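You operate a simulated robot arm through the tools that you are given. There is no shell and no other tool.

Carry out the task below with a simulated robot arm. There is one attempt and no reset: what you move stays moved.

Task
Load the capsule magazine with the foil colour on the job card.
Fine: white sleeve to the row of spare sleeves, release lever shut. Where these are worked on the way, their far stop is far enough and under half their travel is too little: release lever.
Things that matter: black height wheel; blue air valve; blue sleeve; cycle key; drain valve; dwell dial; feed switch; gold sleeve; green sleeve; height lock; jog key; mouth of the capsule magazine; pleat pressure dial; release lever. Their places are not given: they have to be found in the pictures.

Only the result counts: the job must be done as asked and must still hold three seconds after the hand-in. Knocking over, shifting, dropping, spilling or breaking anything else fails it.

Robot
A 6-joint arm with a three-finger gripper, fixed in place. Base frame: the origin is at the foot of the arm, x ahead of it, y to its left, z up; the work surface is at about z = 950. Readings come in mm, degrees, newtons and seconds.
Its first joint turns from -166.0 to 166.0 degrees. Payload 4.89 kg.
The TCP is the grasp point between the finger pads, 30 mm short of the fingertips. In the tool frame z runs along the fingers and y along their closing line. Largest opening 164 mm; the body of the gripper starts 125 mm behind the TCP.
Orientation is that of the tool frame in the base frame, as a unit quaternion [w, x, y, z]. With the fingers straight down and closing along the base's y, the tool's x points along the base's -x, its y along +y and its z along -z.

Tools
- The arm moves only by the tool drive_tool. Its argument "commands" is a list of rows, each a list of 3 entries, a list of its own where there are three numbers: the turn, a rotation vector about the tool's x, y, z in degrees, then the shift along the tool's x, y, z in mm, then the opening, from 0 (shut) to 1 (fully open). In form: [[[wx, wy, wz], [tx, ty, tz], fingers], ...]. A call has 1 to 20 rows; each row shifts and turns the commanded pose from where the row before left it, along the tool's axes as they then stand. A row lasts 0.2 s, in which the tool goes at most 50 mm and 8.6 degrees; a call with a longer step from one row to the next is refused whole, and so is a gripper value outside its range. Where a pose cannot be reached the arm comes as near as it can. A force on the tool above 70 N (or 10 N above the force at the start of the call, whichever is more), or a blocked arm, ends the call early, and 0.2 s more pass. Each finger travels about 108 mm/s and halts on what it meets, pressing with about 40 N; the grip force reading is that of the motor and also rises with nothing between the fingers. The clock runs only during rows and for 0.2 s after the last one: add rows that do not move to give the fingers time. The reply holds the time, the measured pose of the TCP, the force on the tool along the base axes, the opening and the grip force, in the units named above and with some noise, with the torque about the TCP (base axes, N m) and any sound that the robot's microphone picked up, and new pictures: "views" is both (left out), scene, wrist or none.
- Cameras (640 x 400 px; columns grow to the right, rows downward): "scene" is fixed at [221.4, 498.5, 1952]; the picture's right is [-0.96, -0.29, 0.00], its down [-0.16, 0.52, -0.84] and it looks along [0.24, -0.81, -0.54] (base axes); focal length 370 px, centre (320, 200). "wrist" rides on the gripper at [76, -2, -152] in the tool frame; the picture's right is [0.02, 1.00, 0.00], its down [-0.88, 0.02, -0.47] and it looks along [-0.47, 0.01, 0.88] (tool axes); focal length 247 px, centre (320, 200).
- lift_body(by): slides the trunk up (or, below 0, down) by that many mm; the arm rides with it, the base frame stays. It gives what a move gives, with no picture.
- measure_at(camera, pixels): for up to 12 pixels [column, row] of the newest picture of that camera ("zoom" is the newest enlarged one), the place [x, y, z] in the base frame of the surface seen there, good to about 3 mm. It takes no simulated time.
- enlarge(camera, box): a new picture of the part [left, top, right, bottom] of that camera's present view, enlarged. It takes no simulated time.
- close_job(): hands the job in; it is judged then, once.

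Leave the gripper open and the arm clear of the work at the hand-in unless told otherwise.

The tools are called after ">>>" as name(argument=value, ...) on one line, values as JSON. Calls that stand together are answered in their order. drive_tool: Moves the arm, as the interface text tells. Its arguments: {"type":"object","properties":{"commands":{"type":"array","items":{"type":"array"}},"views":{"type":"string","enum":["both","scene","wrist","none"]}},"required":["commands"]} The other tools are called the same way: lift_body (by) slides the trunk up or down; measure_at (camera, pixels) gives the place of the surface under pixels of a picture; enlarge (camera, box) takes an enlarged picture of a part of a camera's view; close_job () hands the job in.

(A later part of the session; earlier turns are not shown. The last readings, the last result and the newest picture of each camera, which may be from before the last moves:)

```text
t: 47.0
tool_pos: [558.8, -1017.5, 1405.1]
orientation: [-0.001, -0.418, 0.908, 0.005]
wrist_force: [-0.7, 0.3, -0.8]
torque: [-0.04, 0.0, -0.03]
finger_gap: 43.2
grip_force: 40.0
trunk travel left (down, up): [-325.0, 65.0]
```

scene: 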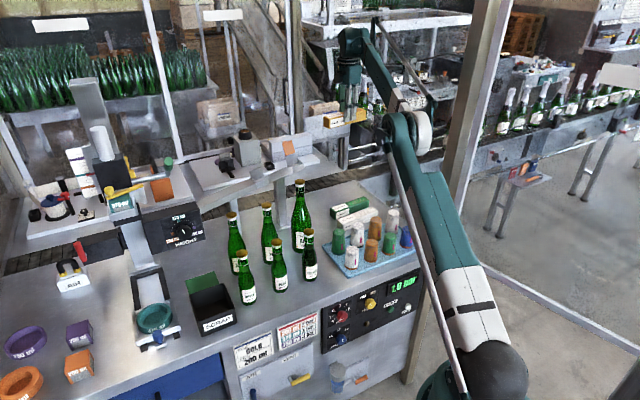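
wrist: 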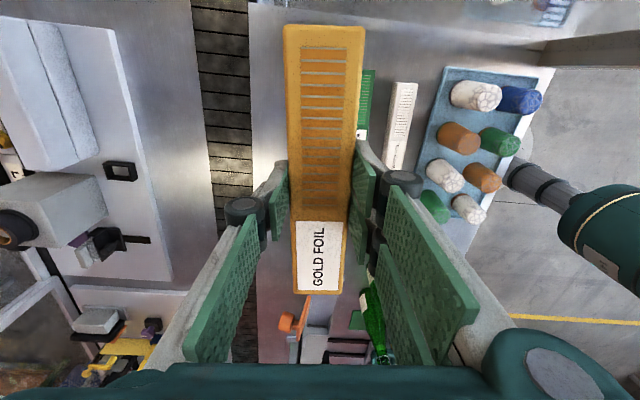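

Gold is lifted to z 1405 and is centred on the tool within ~2 mm. I rotate +4.6° to the chute's yaw, rise 20 mm, and carry it over the magazine.

>>> drive_tool(commands=[[[0, 0, 4.6], [0, 0, -10], 0.18], [[0, 0, 0], [0, 8, -15], 0.18], [[0, 0, 0], [-36.7, 3, 0], 0.18], [[0, 0, 0], [-36.7, 3, 0], 0.18], [[0, 0, 0], [-36.7, 3, 0], 0.18], [[0, 0, 0], [-36.7, 3, 0], 0.18], [[0, 0, 0], [-36.7, 3, 0], 0.18], [[0, 0, 0], [-36.7, 3, 0], 0.18], [[0, 0, 0], [-36.7, 3, 0], 0.18], [[0, 0, 0], [-36.7, 3, 0], 0.18], [[0, 0, 0], [-36.7, 3, 0], 0.18], [[0, 0, 0], [-36.7, 3, 0], 0.18], [[0, 0, 0], [0, 0, 0], 0.18], [[0, 4.5, 0], [0, 0, 0], 0.18], [[0, 4.5, 0], [0, 0, 0], 0.18]])

```text
t: 50.2
tool_pos: [795.3, -730.4, 1431.0]
orientation: [-0.074, -0.381, 0.921, -0.026]
wrist_force: [-0.4, -0.5, -1.0]
torque: [-0.01, 0.0, 0.02]
finger_gap: 42.9
grip_force: 40.4
trunk travel left (down, up): [-325.0, 65.0]
```

scene: 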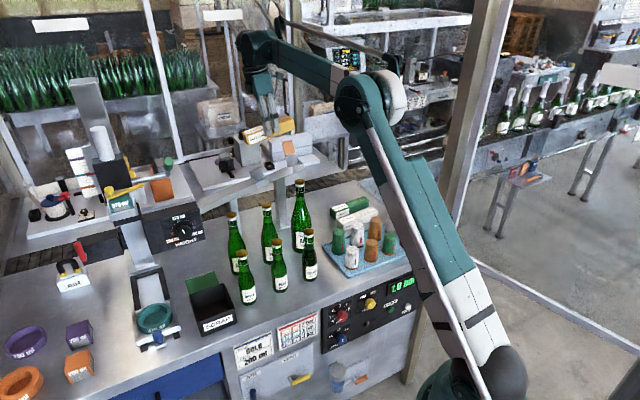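
wrist: 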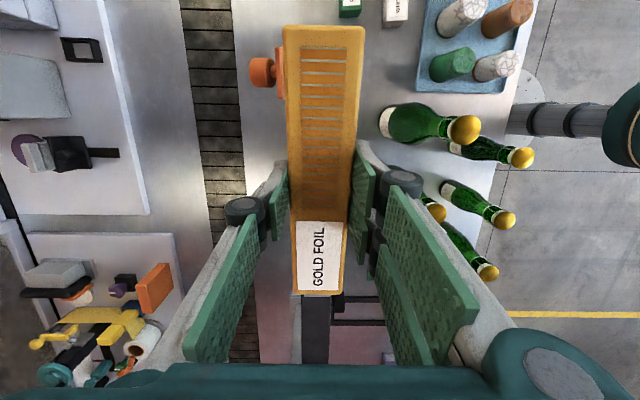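

The orientation matches the white-sleeve pickup pose. I align laterally (x −7.5, y +3.8), descend to ~55 mm above seating, and check.

>>> drive_tool(commands=[[[0, 0, 0], [-7.5, 3.8, 30], 0.18], [[0, 0, 0], [0, 0, 40], 0.18], [[0, 0, 0], [0, 0, 35], 0.18], [[0, 0, 0], [0, 0, 15], 0.18], [[0, 0, 0], [0, 0, 0], 0.18], [[0, 0, 0], [0, 0, 0], 0.18]])

>>> enlarge(camera="scene", box=[235, 130, 325, 195])

>>> enlarge(camera="wrist", box=[220, 0, 420, 130])

```text
t: 51.6
tool_pos: [782.2, -732.1, 1312.9]
orientation: [-0.073, -0.382, 0.921, -0.026]
wrist_force: [0.0, -0.1, -0.6]
torque: [0.04, 0.01, -0.01]
finger_gap: 43.3
grip_force: 39.6
trunk travel left (down, up): [-325.0, 65.0]
```

scene: 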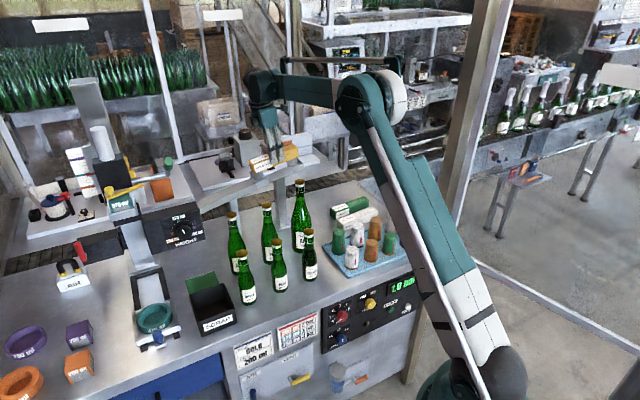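
wrist: 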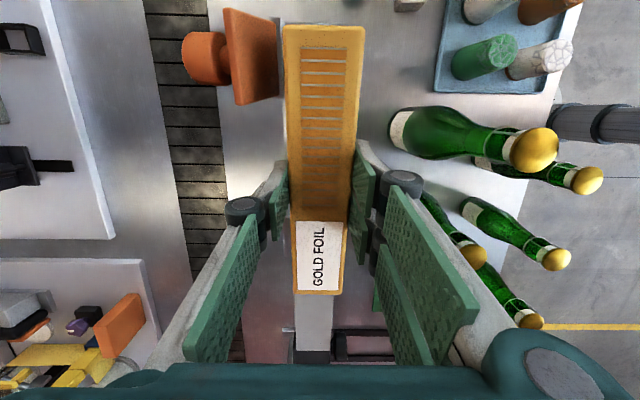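

```text
6.15 times, centred on (280, 162) of scene
```

zoom: 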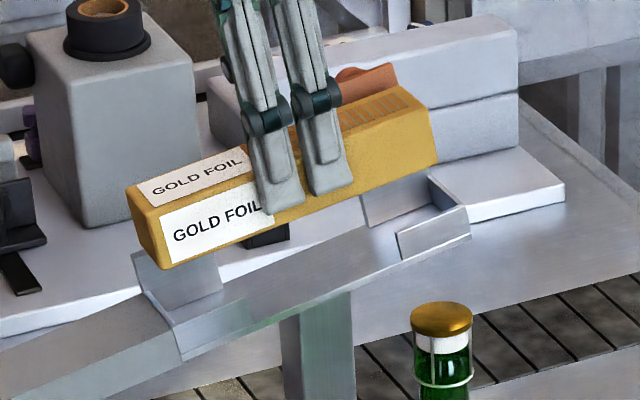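

```text
3.08 times, centred on (320, 65) of wrist
```

zoom: 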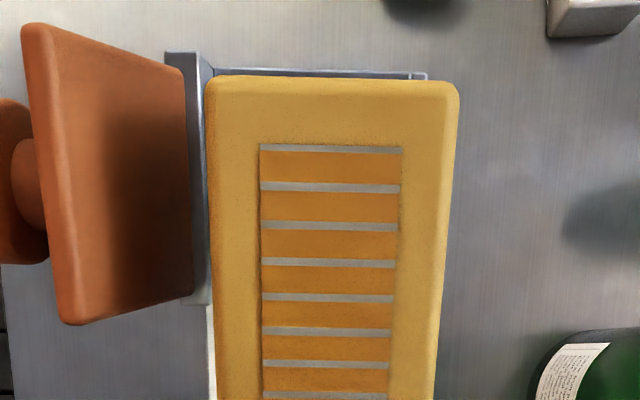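

I take another reading without motion to check the lateral position.

>>> drive_tool(commands=[[[0, 0, 0], [0, 0, 0], 0.18]], views="none")

>>> drive_tool(commands=[[[0, 0, 0], [0, 0, 0], 0.18]], views="none")

>>> measure_at(camera="wrist", pixels=[[288, 30], [360, 30], [297, 290], [340, 290], [286, 60], [280, 60], [330, 22], [300, 340], [332, 340], [283, 80]])

```text
t: 52.0
tool_pos: [783.1, -732.8, 1312.3]
orientation: [-0.074, -0.381, 0.921, -0.026]
wrist_force: [-0.5, 0.1, -0.8]
torque: [0.01, -0.04, 0.02]
finger_gap: 43.1
grip_force: 40.2
trunk travel left (down, up): [-325.0, 65.0]
```

```text
t: 52.4
tool_pos: [783.0, -732.6, 1312.9]
orientation: [-0.074, -0.382, 0.921, -0.026]
wrist_force: [0.3, 0.4, -1.5]
torque: [0.01, 0.0, 0.01]
finger_gap: 43.2
grip_force: 39.8
trunk travel left (down, up): [-325.0, 65.0]
```

```text
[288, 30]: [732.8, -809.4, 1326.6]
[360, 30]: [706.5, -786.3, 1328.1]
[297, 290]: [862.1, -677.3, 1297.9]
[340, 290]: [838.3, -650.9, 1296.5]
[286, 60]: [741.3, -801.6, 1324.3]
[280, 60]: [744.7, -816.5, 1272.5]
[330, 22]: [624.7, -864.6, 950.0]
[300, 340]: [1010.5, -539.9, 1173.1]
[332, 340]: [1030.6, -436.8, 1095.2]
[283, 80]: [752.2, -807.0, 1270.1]
```

Averages show the gold sits ~3.5 mm too far inward and the chute slope is nearer 10°. I correct (y −3.4, x +1, tilt +1°), then descend 40 mm.

>>> drive_tool(commands=[[[0, 1, 0], [1, -3.4, 0], 0.18], [[0, 0, 0], [0, 0, 20], 0.18], [[0, 0, 0], [0, 0, 15], 0.18], [[0, 0, 0], [0, 0, 5], 0.18], [[0, 0, 0], [0, 0, 0], 0.18]])

>>> enlarge(camera="scene", box=[235, 130, 325, 195])

>>> enlarge(camera="wrist", box=[220, 0, 420, 130])

```text
t: 53.6
tool_pos: [780.8, -742.8, 1271.4]
orientation: [-0.081, -0.381, 0.921, -0.03]
wrist_force: [0.2, 0.3, -0.2]
torque: [-0.02, -0.01, 0.01]
finger_gap: 43.0
grip_force: 40.3
trunk travel left (down, up): [-325.0, 65.0]
```

scene: 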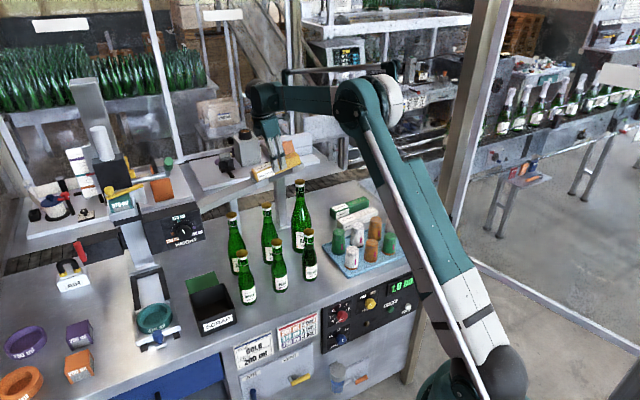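
wrist: 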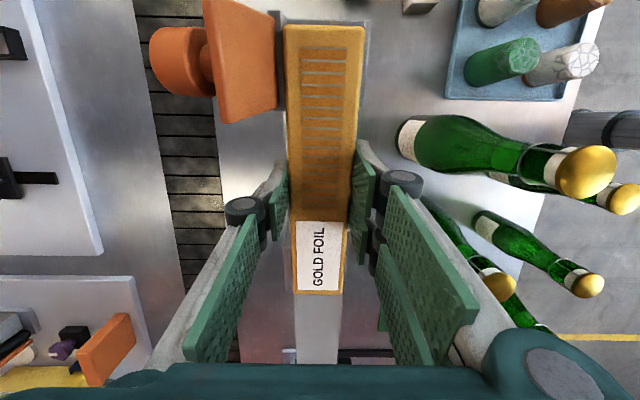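

```text
6.15 times, centred on (280, 162) of scene
```

zoom: 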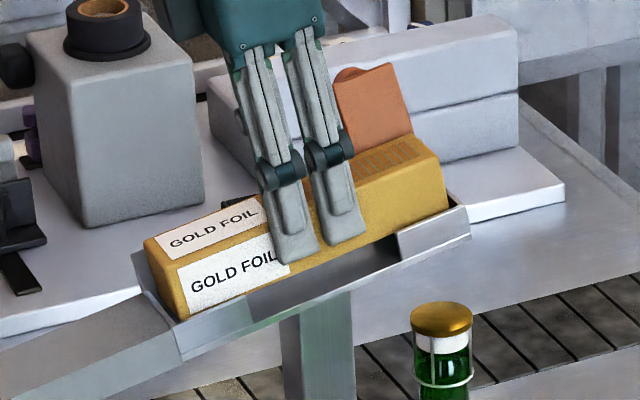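

```text
3.08 times, centred on (320, 65) of wrist
```

zoom: 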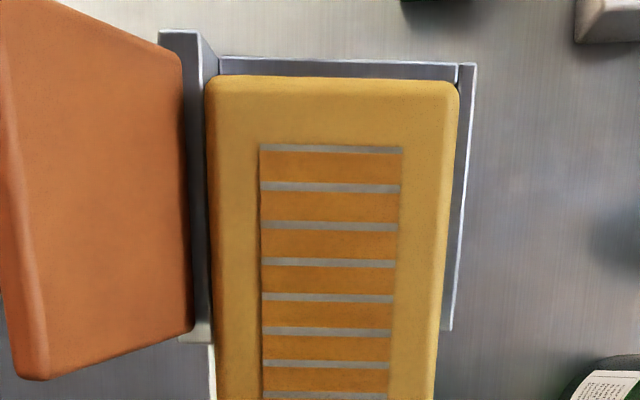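

The gold is between the side plates with no contact force. A small shift of y +1.5, then I lower it the rest of the way carefully.

>>> drive_tool(commands=[[[0, 0, 0], [0, 1.5, 5], 0.18], [[0, 0, 0], [0, 0, 5], 0.18], [[0, 0, 0], [0, 0, 4], 0.18], [[0, 0, 0], [0, 0, 2], 0.18], [[0, 0, 0], [0, 0, 0], 0.18]])

>>> enlarge(camera="scene", box=[235, 130, 325, 195])

```text
t: 54.8
tool_pos: [776.6, -744.9, 1255.8]
orientation: [-0.083, -0.381, 0.92, -0.029]
wrist_force: [0.8, -0.4, -0.4]
torque: [0.02, -0.01, 0.0]
finger_gap: 43.3
grip_force: 40.0
trunk travel left (down, up): [-325.0, 65.0]
```

scene: 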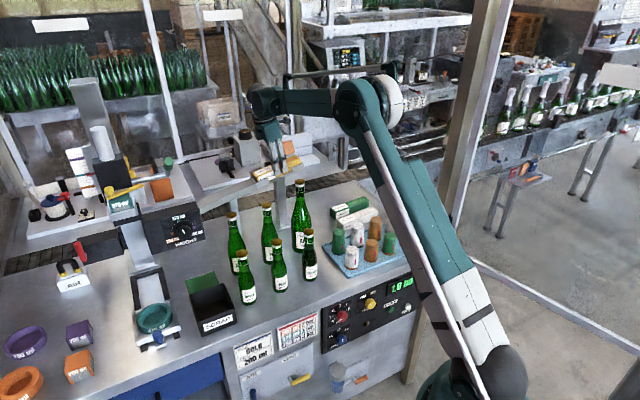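
wrist: 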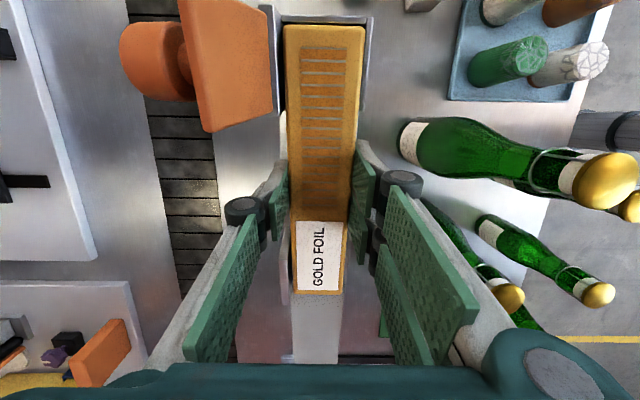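

```text
6.15 times, centred on (280, 162) of scene
```

zoom: 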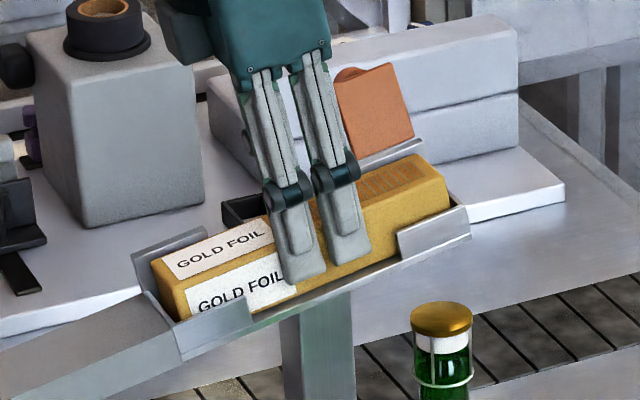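

Almost seated; I lower in 1 mm steps to feel contact.

>>> drive_tool(commands=[[[0, 0, 0], [0, 0, 1], 0.18], [[0, 0, 0], [0, 0, 1], 0.18], [[0, 0, 0], [0, 0, 0], 0.18]], views="none")

>>> drive_tool(commands=[[[0, 0, 0], [0, 0, 1], 0.18], [[0, 0, 0], [0, 0, 0.5], 0.18], [[0, 0, 0], [0, 0, 0], 0.18]], views="none")

```text
t: 55.6
tool_pos: [776.2, -742.6, 1256.1]
orientation: [-0.083, -0.381, 0.92, -0.031]
wrist_force: [14.3, -5.3, 34.5]
torque: [-0.28, -0.52, 0.06]
finger_gap: 43.2
grip_force: 40.4
trunk travel left (down, up): [-325.0, 65.0]
```

```text
t: 56.4
tool_pos: [774.3, -741.8, 1254.6]
orientation: [-0.082, -0.38, 0.921, -0.031]
wrist_force: [15.3, 0.5, 45.9]
torque: [-0.24, -0.4, 0.11]
finger_gap: 43.3
grip_force: 39.9
trunk travel left (down, up): [-325.0, 65.0]
```

Seated (46 N along the normal). I relieve 2 mm and open slowly to ~62 mm.

>>> drive_tool(commands=[[[0, 0, 0], [0, 0, -2], 0.18], [[0, 0, 0], [0, 0, 0], 0.3], [[0, 0, 0], [0, 0, 0], 0.42], [[0, 0, 0], [0, 0, 0], 0.42], [[0, 0, 0], [0, 0, -25], 0.42], [[0, 0, 0], [0, 0, -30], 0.45], [[0, 0, 0], [0, 0, -40], 0.45], [[0, 0, 0], [0, 0, -40], 0.45]])

>>> enlarge(camera="scene", box=[245, 140, 325, 190])

>>> enlarge(camera="wrist", box=[240, 40, 400, 220])

```text
t: 58.2
tool_pos: [795.1, -726.6, 1387.4]
orientation: [-0.081, -0.38, 0.921, -0.029]
wrist_force: [0.1, -0.5, -0.5]
torque: [0.08, 0.03, 0.01]
finger_gap: 73.8
grip_force: 0.1
trunk travel left (down, up): [-325.0, 65.0]
```

scene: 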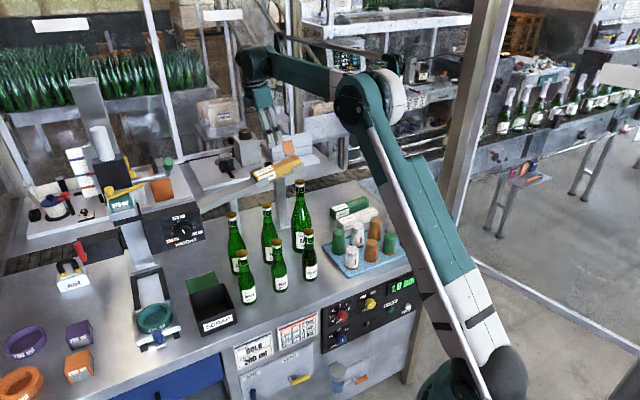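
wrist: 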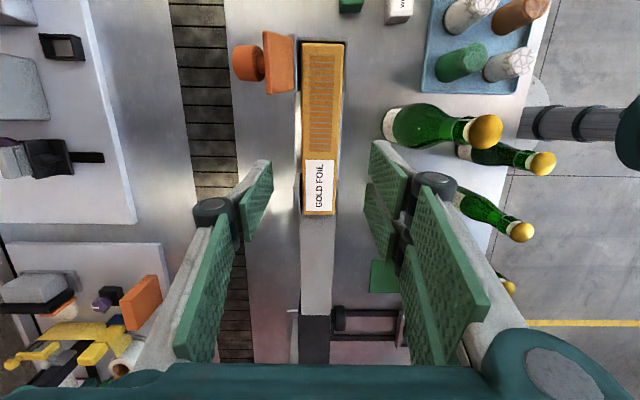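

```text
8.00 times, centred on (285, 165) of scene
```

zoom: 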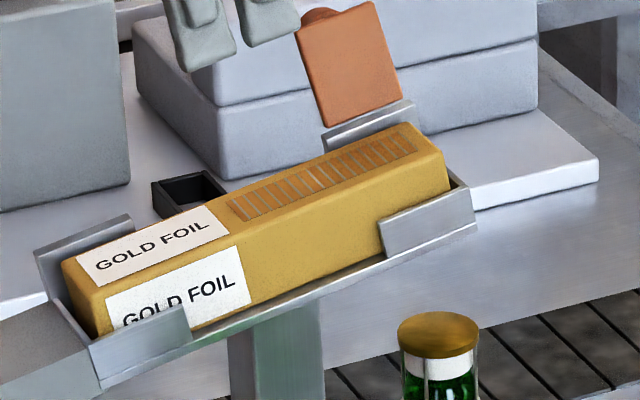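

```text
2.22 times, centred on (320, 130) of wrist
```

zoom: 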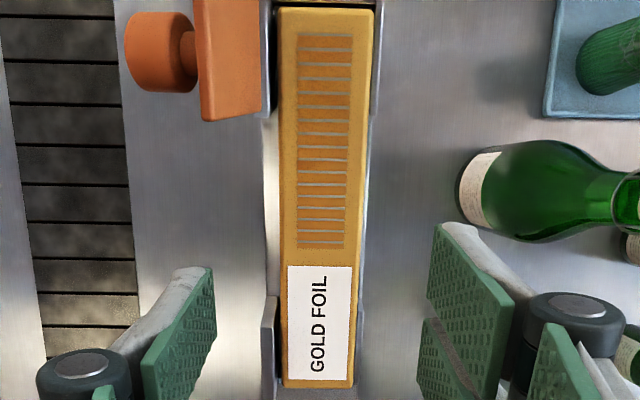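

Gold is seated just like the white sleeve was. Now I must close the lever; I measure the gold top, the open plate and the knob.

>>> measure_at(camera="wrist", pixels=[[304, 47], [341, 47], [304, 212], [332, 212], [266, 33], [291, 38], [268, 90], [292, 92], [247, 50], [247, 75], [238, 62], [256, 62]])

>>> enlarge(camera="wrist", box=[210, 10, 350, 110])

```text
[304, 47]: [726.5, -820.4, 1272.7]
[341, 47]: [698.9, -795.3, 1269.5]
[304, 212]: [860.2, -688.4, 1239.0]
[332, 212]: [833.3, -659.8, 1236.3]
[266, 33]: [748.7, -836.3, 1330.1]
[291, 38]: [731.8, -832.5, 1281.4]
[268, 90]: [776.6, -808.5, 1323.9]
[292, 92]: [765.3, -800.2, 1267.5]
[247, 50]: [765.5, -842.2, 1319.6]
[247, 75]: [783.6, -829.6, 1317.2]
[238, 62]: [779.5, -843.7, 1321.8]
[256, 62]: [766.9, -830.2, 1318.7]
```

```text
4.00 times, centred on (280, 60) of wrist
```

zoom: 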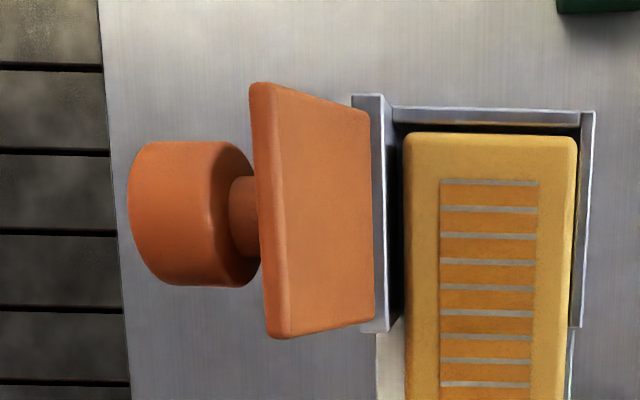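

The plate leans ~17° past vertical (top edge at n≈1121), knob end near n≈1147, z≈1307. To shut it, I'll take the closed fingers over to its far side at clear height, then pull the knob inward. First go over and beyond it.

>>> drive_tool(commands=[[[0, 0, 0], [0, 0, -20], 0.3], [[0, 0, 0], [19.9, -25.5, 0], 0.1], [[0, 0, 0], [19.9, -25.5, 0], 0], [[0, 0, 0], [19.9, -25.5, 0], 0], [[0, 0, 0], [19.9, -25.5, 0], 0], [[0, 0, 0], [0, 0, 0], 0]])

>>> enlarge(camera="wrist", box=[240, 60, 480, 240])

```text
t: 59.6
tool_pos: [809.4, -845.5, 1413.5]
orientation: [-0.082, -0.381, 0.921, -0.029]
wrist_force: [-1.0, -0.9, -0.3]
torque: [0.14, 0.02, -0.02]
finger_gap: 0.0
grip_force: 40.4
out of reach, approached as far as the arm can: row 5
trunk travel left (down, up): [-325.0, 65.0]
```

scene: 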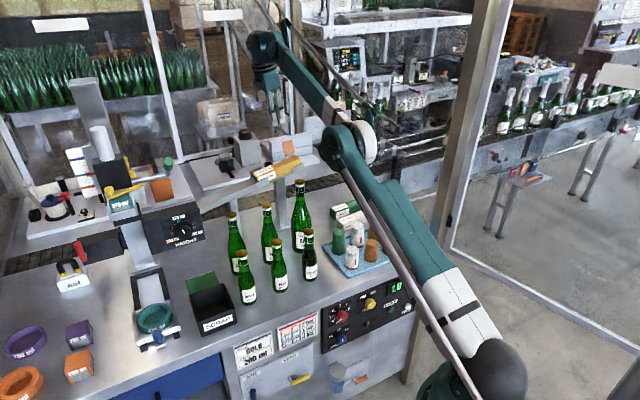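
wrist: 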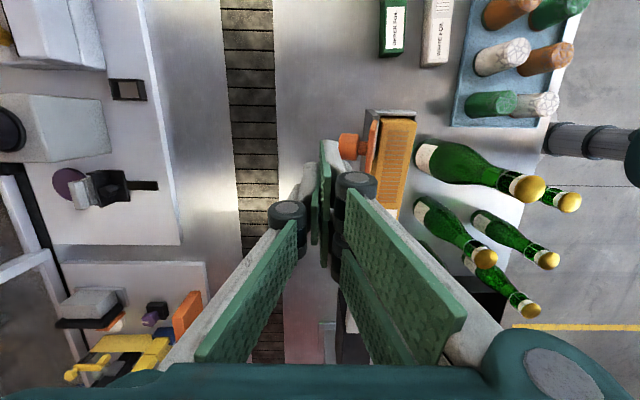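

```text
2.22 times, centred on (360, 150) of wrist
```

zoom: 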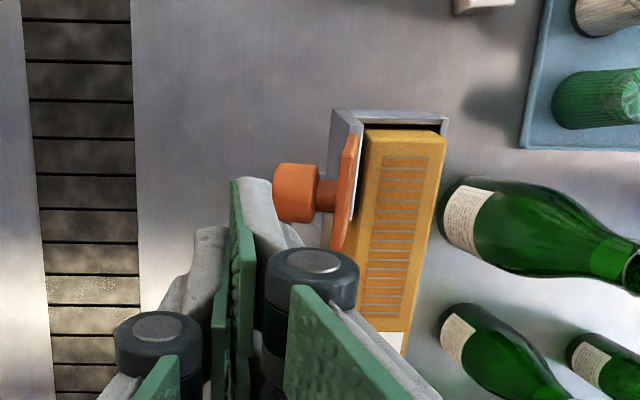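

At the edge of reach but beyond the knob. Going lower improves reach; I descend ~90 mm along the tool on the far side of the knob.

>>> drive_tool(commands=[[[0, 0, 0], [0, 0, 30], 0], [[0, 0, 0], [0, 0, 30], 0], [[0, 0, 0], [0, 0, 30], 0], [[0, 0, 0], [0, 0, 0], 0]])

>>> enlarge(camera="wrist", box=[240, 60, 480, 240])

>>> enlarge(camera="scene", box=[245, 130, 325, 190])

```text
t: 60.6
tool_pos: [796.7, -856.3, 1327.6]
orientation: [-0.082, -0.381, 0.92, -0.029]
wrist_force: [1.4, -0.4, -0.3]
torque: [0.05, 0.03, -0.04]
finger_gap: 0.0
grip_force: 39.9
trunk travel left (down, up): [-325.0, 65.0]
```

scene: 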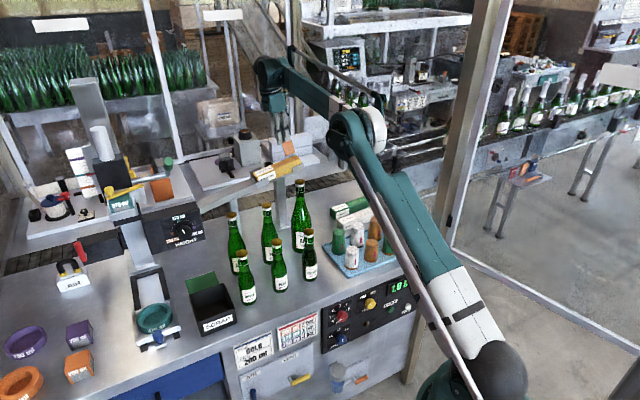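
wrist: 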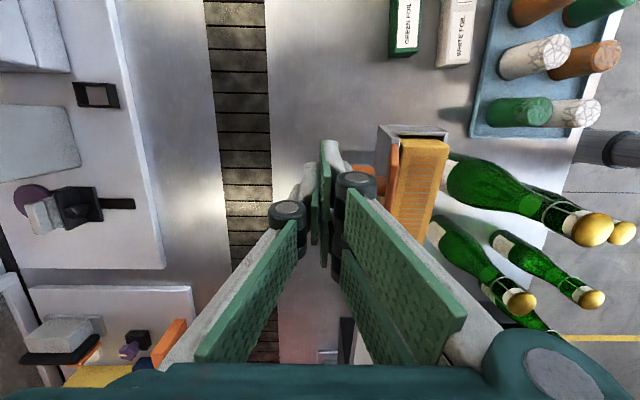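

```text
2.22 times, centred on (360, 150) of wrist
```

zoom: 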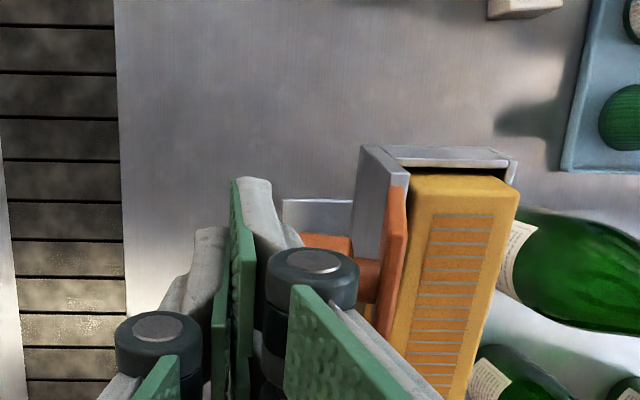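

```text
6.67 times, centred on (285, 160) of scene
```

zoom: 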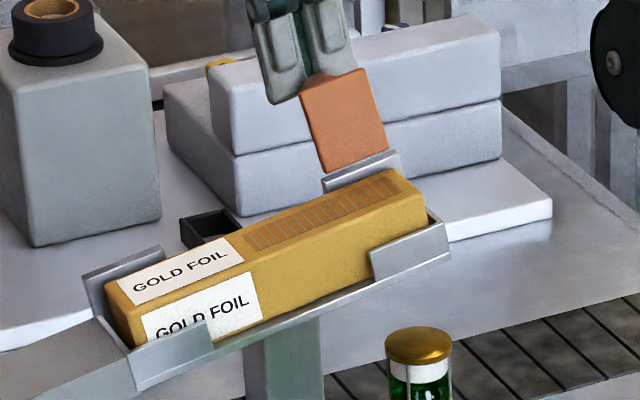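

Fingers are now on the far side at knob height. I pull inward (tool +y) in small steps.

>>> drive_tool(commands=[[[0, 0, 0], [0, 7, 2], 0], [[0, 0, 0], [0, 7, 2], 0], [[0, 0, 0], [0, 7, 0], 0], [[0, 0, 0], [0, 7, 0], 0], [[0, 0, 0], [0, 7, 0], 0], [[0, 0, 0], [0, 7, 0], 0]])

>>> enlarge(camera="wrist", box=[240, 60, 480, 240])

>>> enlarge(camera="scene", box=[245, 130, 325, 190])

```text
t: 62.0
tool_pos: [765.7, -827.5, 1324.4]
orientation: [-0.083, -0.381, 0.92, -0.029]
wrist_force: [0.2, 0.2, -0.3]
torque: [-0.01, 0.02, -0.03]
finger_gap: 0.0
grip_force: 40.2
trunk travel left (down, up): [-325.0, 65.0]
```

scene: 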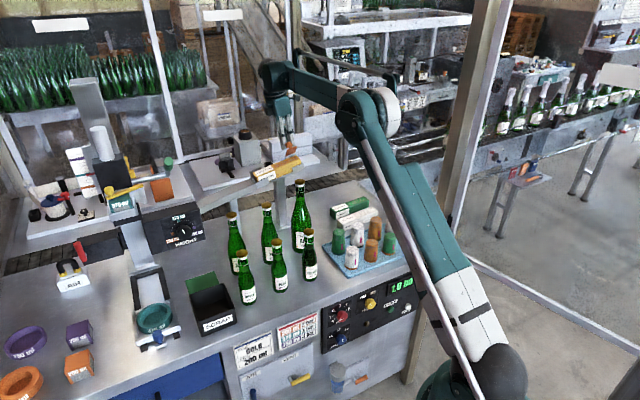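
wrist: 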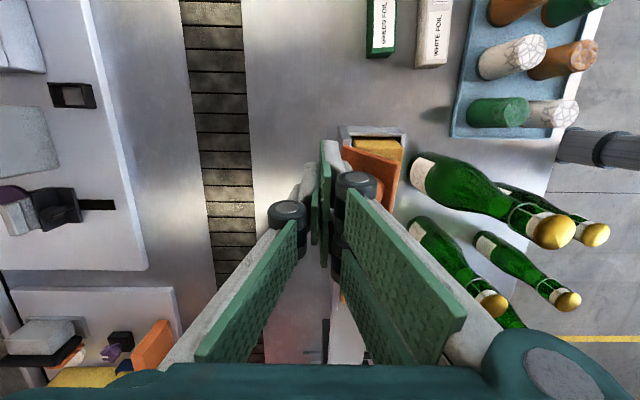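

```text
2.22 times, centred on (360, 150) of wrist
```

zoom: 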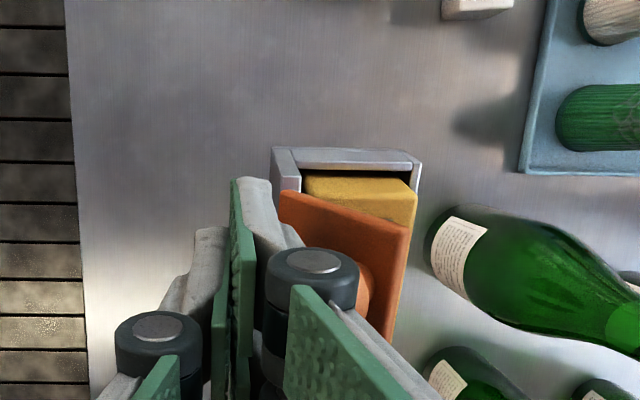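

```text
6.67 times, centred on (285, 160) of scene
```

zoom: 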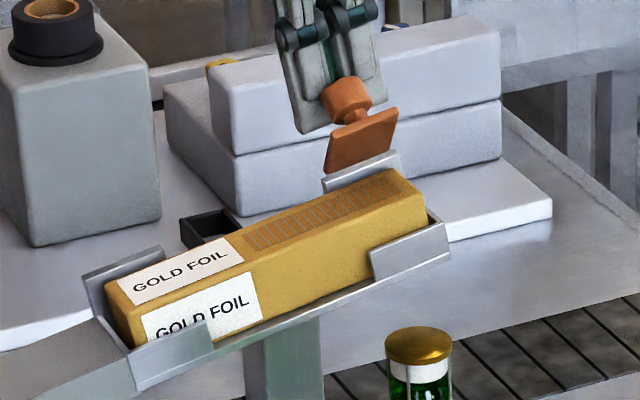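

The lever swung back to about 50° and holds. Now I rise, move over it (n≈1073), and press down on the knob.

>>> drive_tool(commands=[[[0, 0, 0], [0, 0, -30], 0], [[0, 0, 0], [0, 0, -30], 0], [[0, 0, 0], [0, 27, 0], 0], [[0, 0, 0], [0, 27, 0], 0], [[0, 0, 0], [0, 0, 15], 0], [[0, 0, 0], [0, 0, 10], 0], [[0, 0, 0], [0, 0, 5], 0], [[0, 0, 0], [0, 0, 4], 0], [[0, 0, 0], [0, 0, 4], 0]])

>>> enlarge(camera="wrist", box=[240, 60, 480, 240])

>>> enlarge(camera="scene", box=[245, 130, 325, 190])

```text
t: 64.0
tool_pos: [729.9, -787.8, 1345.6]
orientation: [-0.083, -0.382, 0.92, -0.03]
wrist_force: [-0.1, 0.0, 0.7]
torque: [-0.03, -0.02, 0.0]
finger_gap: 0.2
grip_force: 39.7
trunk travel left (down, up): [-325.0, 65.0]
```

scene: 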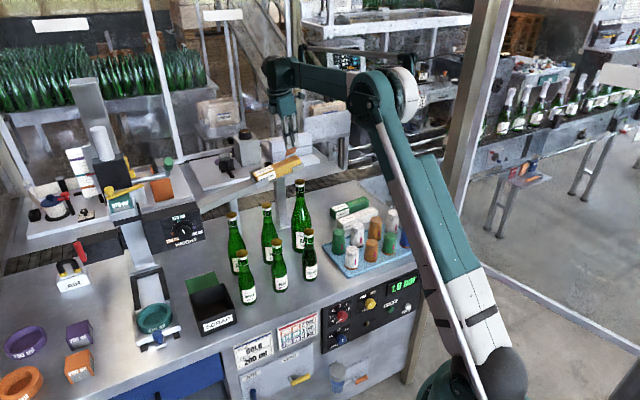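
wrist: 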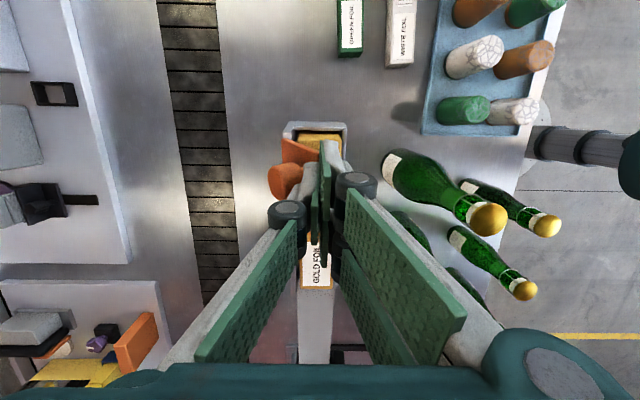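

```text
2.22 times, centred on (360, 150) of wrist
```

zoom: 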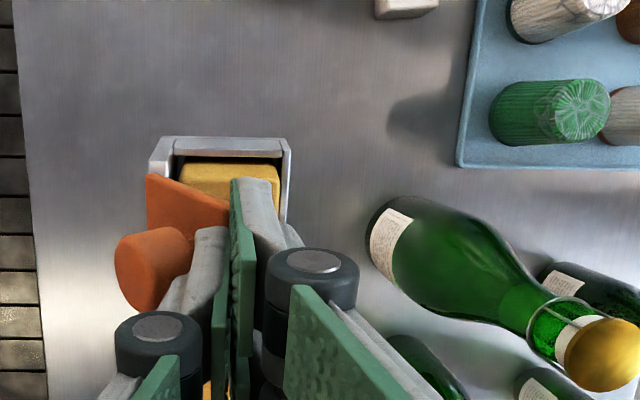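

```text
6.67 times, centred on (285, 160) of scene
```

zoom: 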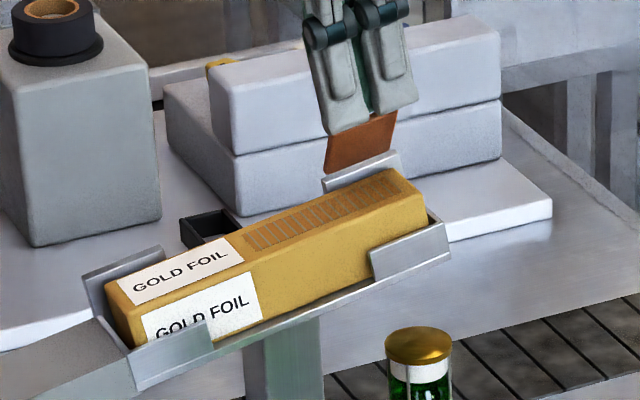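

The plate is still at ~60° and my fingers are on its near side, so pressing here is wrong. I go back over to the far side and push the knob further inward first.

>>> drive_tool(commands=[[[0, 0, 0], [0, 0, -45], 0], [[0, 0, 0], [0, -31, 0], 0], [[0, 0, 0], [0, -31, 0], 0], [[0, 0, 0], [0, 0, 30], 0], [[0, 0, 0], [0, 0, 28], 0], [[0, 0, 0], [0, 0, 0], 0]])

>>> enlarge(camera="wrist", box=[240, 60, 480, 240])

```text
t: 65.4
tool_pos: [770.6, -833.1, 1336.0]
orientation: [-0.082, -0.381, 0.921, -0.029]
wrist_force: [-0.1, -0.9, -0.2]
torque: [0.02, 0.01, 0.01]
finger_gap: 0.0
grip_force: 40.6
trunk travel left (down, up): [-325.0, 65.0]
```

scene: 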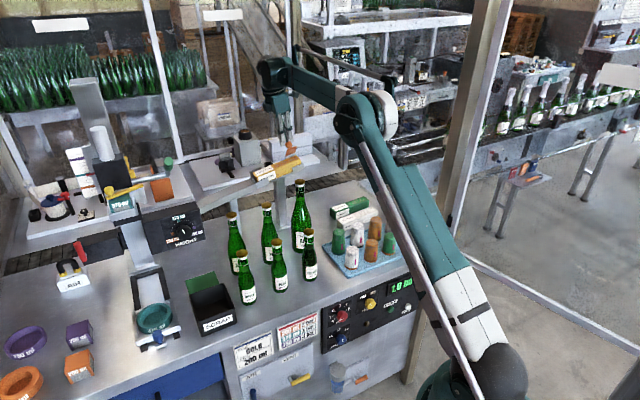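
wrist: 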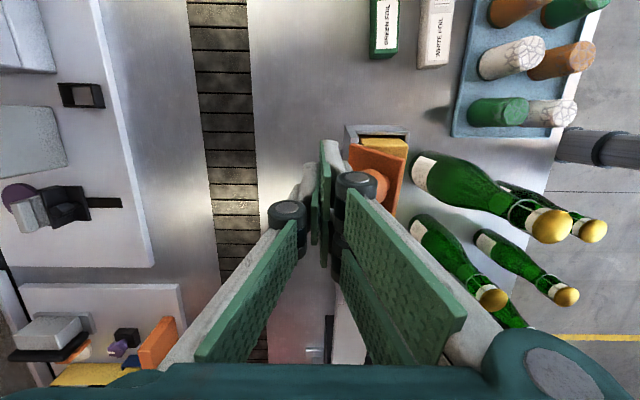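

```text
2.22 times, centred on (360, 150) of wrist
```

zoom: 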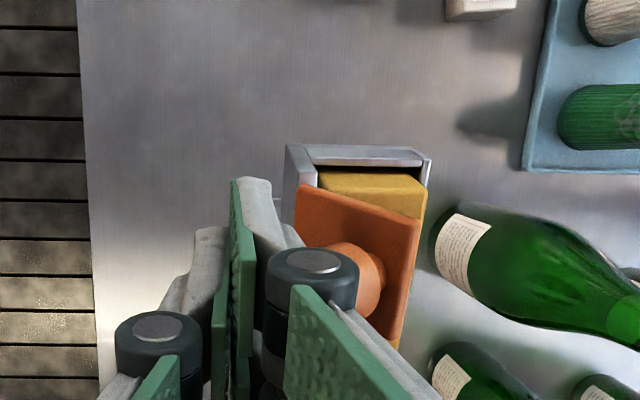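

Back on the far side of the knob. I push inward further with the tips at about z 1305.

>>> drive_tool(commands=[[[0, 0, 0], [0, 6, 0], 0], [[0, 0, 0], [0, 6, 0], 0], [[0, 0, 0], [0, 6, 0], 0], [[0, 0, 0], [0, 6, 0], 0], [[0, 0, 0], [0, 6, 0], 0], [[0, 0, 0], [0, 5, 0], 0], [[0, 0, 0], [0, 0, 0], 0]])

>>> enlarge(camera="wrist", box=[240, 60, 480, 240])

>>> enlarge(camera="scene", box=[245, 130, 325, 190])

```text
t: 67.0
tool_pos: [748.1, -808.6, 1335.6]
orientation: [-0.082, -0.381, 0.92, -0.029]
wrist_force: [0.3, -1.2, -0.8]
torque: [-0.08, 0.01, 0.02]
finger_gap: 0.1
grip_force: 39.6
trunk travel left (down, up): [-325.0, 65.0]
```

scene: 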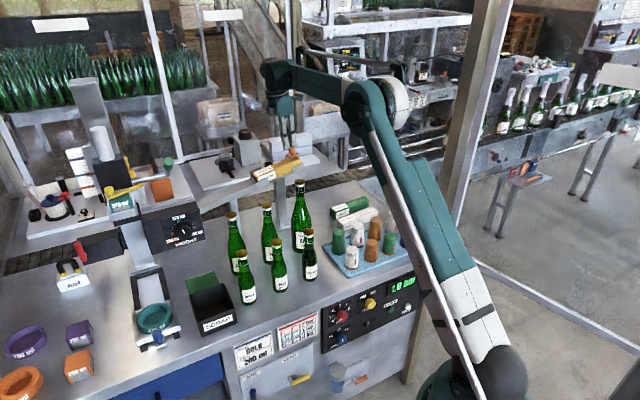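
wrist: 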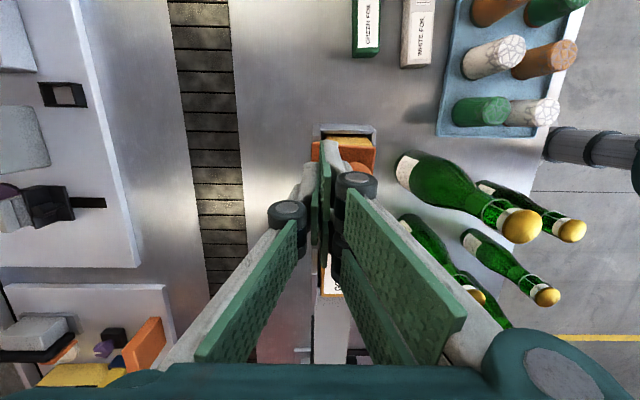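

```text
2.22 times, centred on (360, 150) of wrist
```

zoom: 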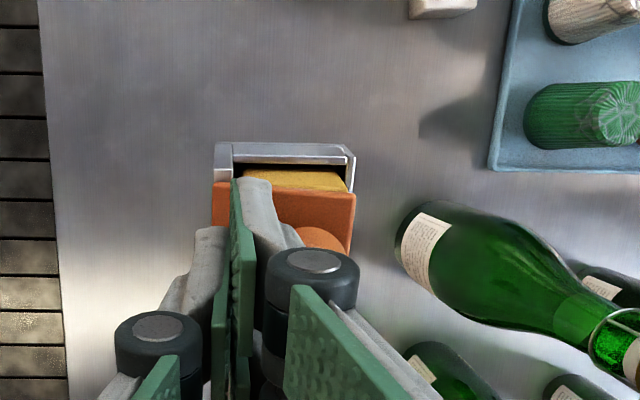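

```text
6.67 times, centred on (285, 160) of scene
```

zoom: 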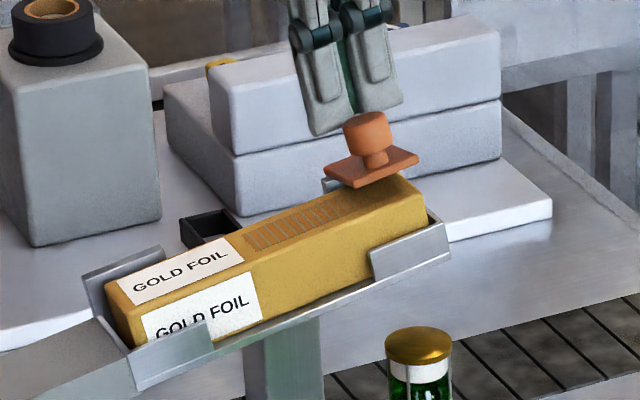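

The lever is nearly shut (~20°). I rise 40 mm, move over the knob (n≈1068), and press straight down.

>>> drive_tool(commands=[[[0, 0, 0], [0, 0, -40], 0], [[0, 0, 0], [0, 33, 0], 0], [[0, 0, 0], [0, 0, 15], 0], [[0, 0, 0], [0, 0, 6], 0], [[0, 0, 0], [0, 0, 4], 0], [[0, 0, 0], [0, 0, 4], 0], [[0, 0, 0], [0, 0, 4], 0], [[0, 0, 0], [0, 0, 3], 0], [[0, 0, 0], [0, 0, 2], 0], [[0, 0, 0], [0, 0, 0], 0]])

>>> enlarge(camera="scene", box=[245, 130, 325, 190])

```text
t: 69.2
tool_pos: [724.1, -787.0, 1337.8]
orientation: [-0.082, -0.381, 0.921, -0.029]
wrist_force: [-0.4, -0.5, 0.2]
torque: [0.02, 0.01, 0.01]
finger_gap: 0.1
grip_force: 40.0
trunk travel left (down, up): [-325.0, 65.0]
```

scene: 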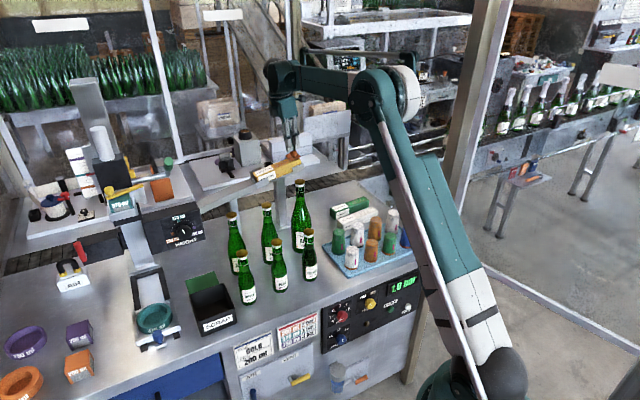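
wrist: 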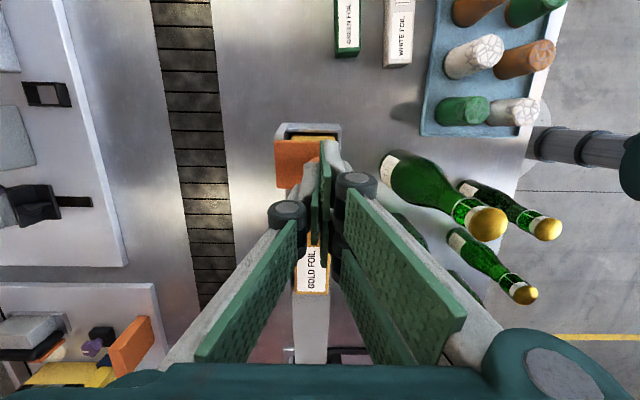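

```text
6.67 times, centred on (285, 160) of scene
```

zoom: 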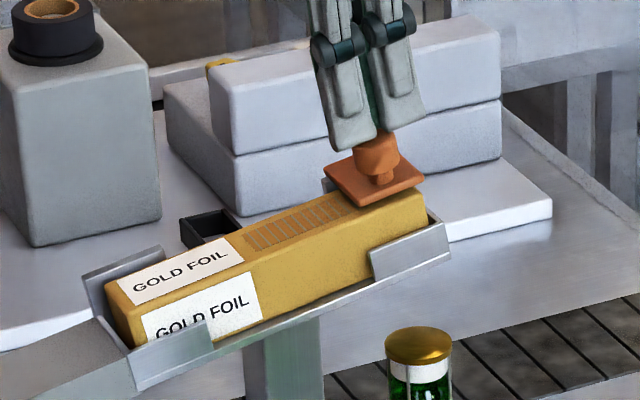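

The lever is almost shut with no resistance at the moment. I press further in small steps until contact force builds.

>>> drive_tool(commands=[[[0, 0, 0], [0, 0, 2], 0], [[0, 0, 0], [0, 0, 2], 0], [[0, 0, 0], [0, 0, 2], 0], [[0, 0, 0], [0, 0, 0], 0]], views="none")

>>> enlarge(camera="scene", box=[265, 140, 325, 185])

```text
t: 70.2
tool_pos: [723.5, -785.9, 1332.6]
orientation: [-0.081, -0.381, 0.921, -0.03]
wrist_force: [20.5, -12.0, 55.8]
torque: [-0.37, -0.54, 0.01]
finger_gap: 6.2
grip_force: 44.8
trunk travel left (down, up): [-325.0, 65.0]
```

```text
8.89 times, centred on (295, 162) of scene
```

zoom: 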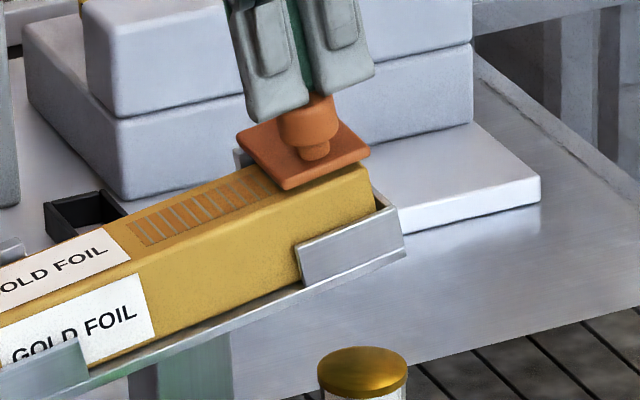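

56 N on the knob: it bottomed out. I retreat upward and verify the plate against its original shut measurements.

>>> drive_tool(commands=[[[0, 0, 0], [0, 0, -10], 0.02], [[0, 0, 0], [0, 0, -35], 0.1], [[0, 0, 0], [0, 0, -40], 0.5], [[0, 0, 0], [0, 30, -20], 0.8], [[0, 0, 0], [0, 30, 0], 1]])

>>> enlarge(camera="scene", box=[245, 140, 325, 190])

>>> enlarge(camera="wrist", box=[210, 20, 370, 200])

```text
t: 71.4
tool_pos: [694.6, -730.3, 1434.9]
orientation: [-0.082, -0.382, 0.92, -0.029]
wrist_force: [0.8, 0.1, -1.0]
torque: [0.02, -0.06, 0.0]
finger_gap: 163.5
grip_force: 0.0
trunk travel left (down, up): [-325.0, 65.0]
```

scene: 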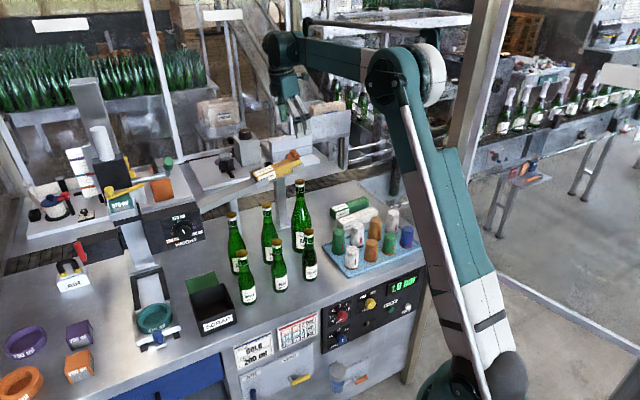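
wrist: 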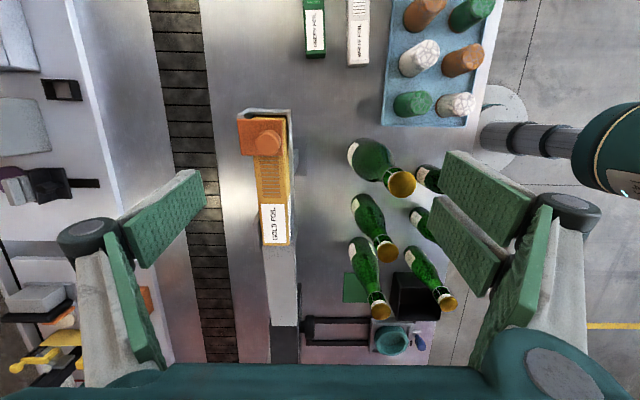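

```text
8.00 times, centred on (285, 165) of scene
```

zoom: 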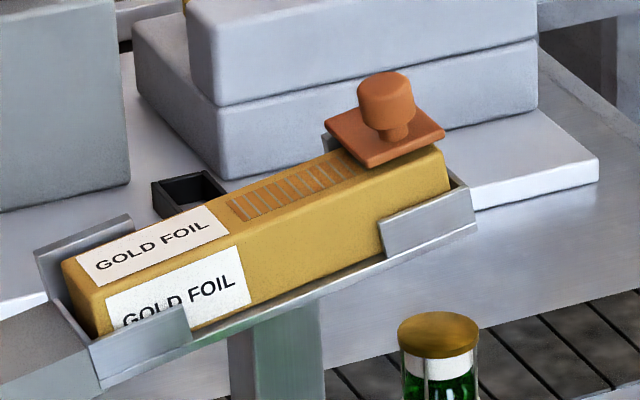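

```text
2.22 times, centred on (290, 110) of wrist
```

zoom: 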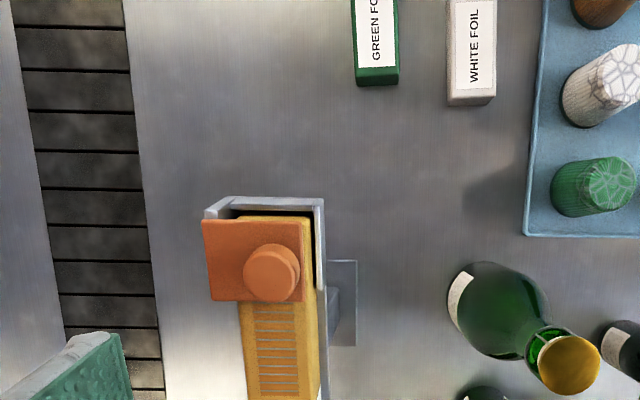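

The lever looks exactly as at the start: shut over the gold sleeve. The white sleeve stands in line with the green one; to put it unambiguously in the row, I'll move it into the gold's vacated place. First un-tilt and go above the white sleeve.

>>> drive_tool(commands=[[[0, -5, 0], [0, 0, 0], 0.6], [[0, -5, -4.3], [0, 0, 0], 0.45], [[0, 0, 0], [38, 10, 0], 0.36], [[0, 0, 0], [38, 10, 0], 0.36], [[0, 0, 0], [38, 9, 0], 0.36], [[0, 0, 0], [38, 9, 0], 0.36], [[0, 0, 0], [38, 9, 0], 0.36], [[0, 0, 0], [38, 9, 0], 0.36], [[0, 0, 0], [30, 4, 0], 0.36], [[0, 0, 0], [0, 0, 45], 0.36], [[0, 0, 0], [0, 0, 45], 0.36], [[0, 0, 0], [0, 0, 45], 0.36], [[0, 0, 0], [0, 0, 45], 0.36], [[0, 0, 0], [0, 0, 45], 0.36], [[0, 0, 0], [0, 0, 45], 0.36], [[0, 0, 0], [0, 0, 30], 0.36], [[0, 0, 0], [0, 0, 0], 0.36]])

```text
t: 75.0
tool_pos: [473.0, -885.5, 1133.0]
orientation: [-0.001, -0.416, 0.909, 0.006]
wrist_force: [0.8, -0.2, -0.6]
torque: [0.08, 0.02, -0.03]
finger_gap: 59.1
grip_force: 0.1
trunk travel left (down, up): [-325.0, 65.0]
```

scene: 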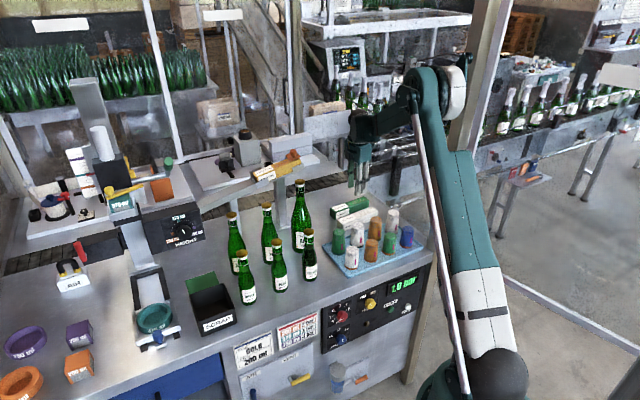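
wrist: 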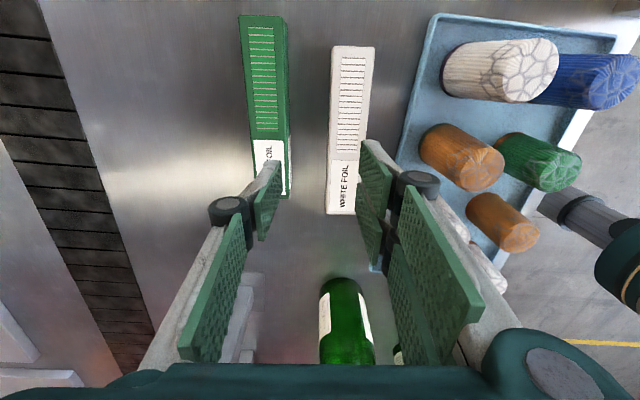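

I measure the white sleeve's corners for the grasp.

>>> measure_at(camera="wrist", pixels=[[334, 50], [374, 50], [329, 210], [355, 210], [352, 50], [342, 211]])

```text
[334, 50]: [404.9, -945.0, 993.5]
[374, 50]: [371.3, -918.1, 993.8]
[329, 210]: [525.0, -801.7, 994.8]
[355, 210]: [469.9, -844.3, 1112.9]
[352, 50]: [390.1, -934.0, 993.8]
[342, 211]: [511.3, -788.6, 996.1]
```

White centre is (450.7,-861.3), axis 50°. I shift onto it and descend.

>>> drive_tool(commands=[[[0, 0, -0.5], [-3.8, 32.7, 0], 0.4], [[0, 0, 0], [0, 0, 40], 0.4], [[0, 0, 0], [0, 0, 40], 0.4], [[0, 0, 0], [0, 0, 20], 0.4], [[0, 0, 0], [0, 0, 0], 0.4]])

```text
t: 76.2
tool_pos: [453.1, -862.0, 1033.6]
orientation: [-0.001, -0.421, 0.907, 0.006]
wrist_force: [-1.3, -0.9, -0.6]
torque: [0.05, 0.09, -0.02]
finger_gap: 65.6
grip_force: 0.0
trunk travel left (down, up): [-325.0, 65.0]
```

scene: 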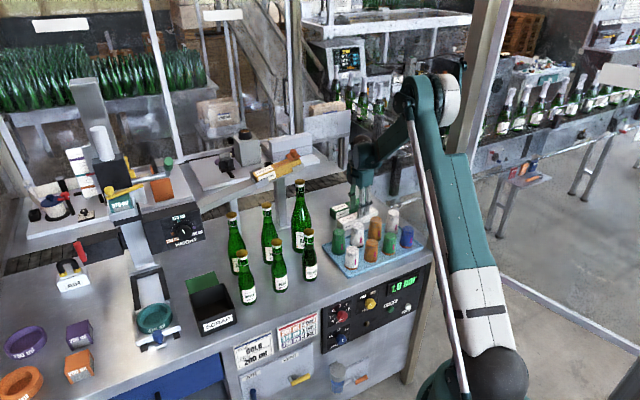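
wrist: 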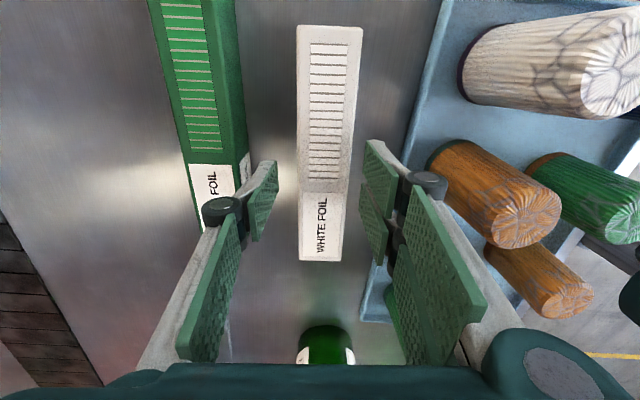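

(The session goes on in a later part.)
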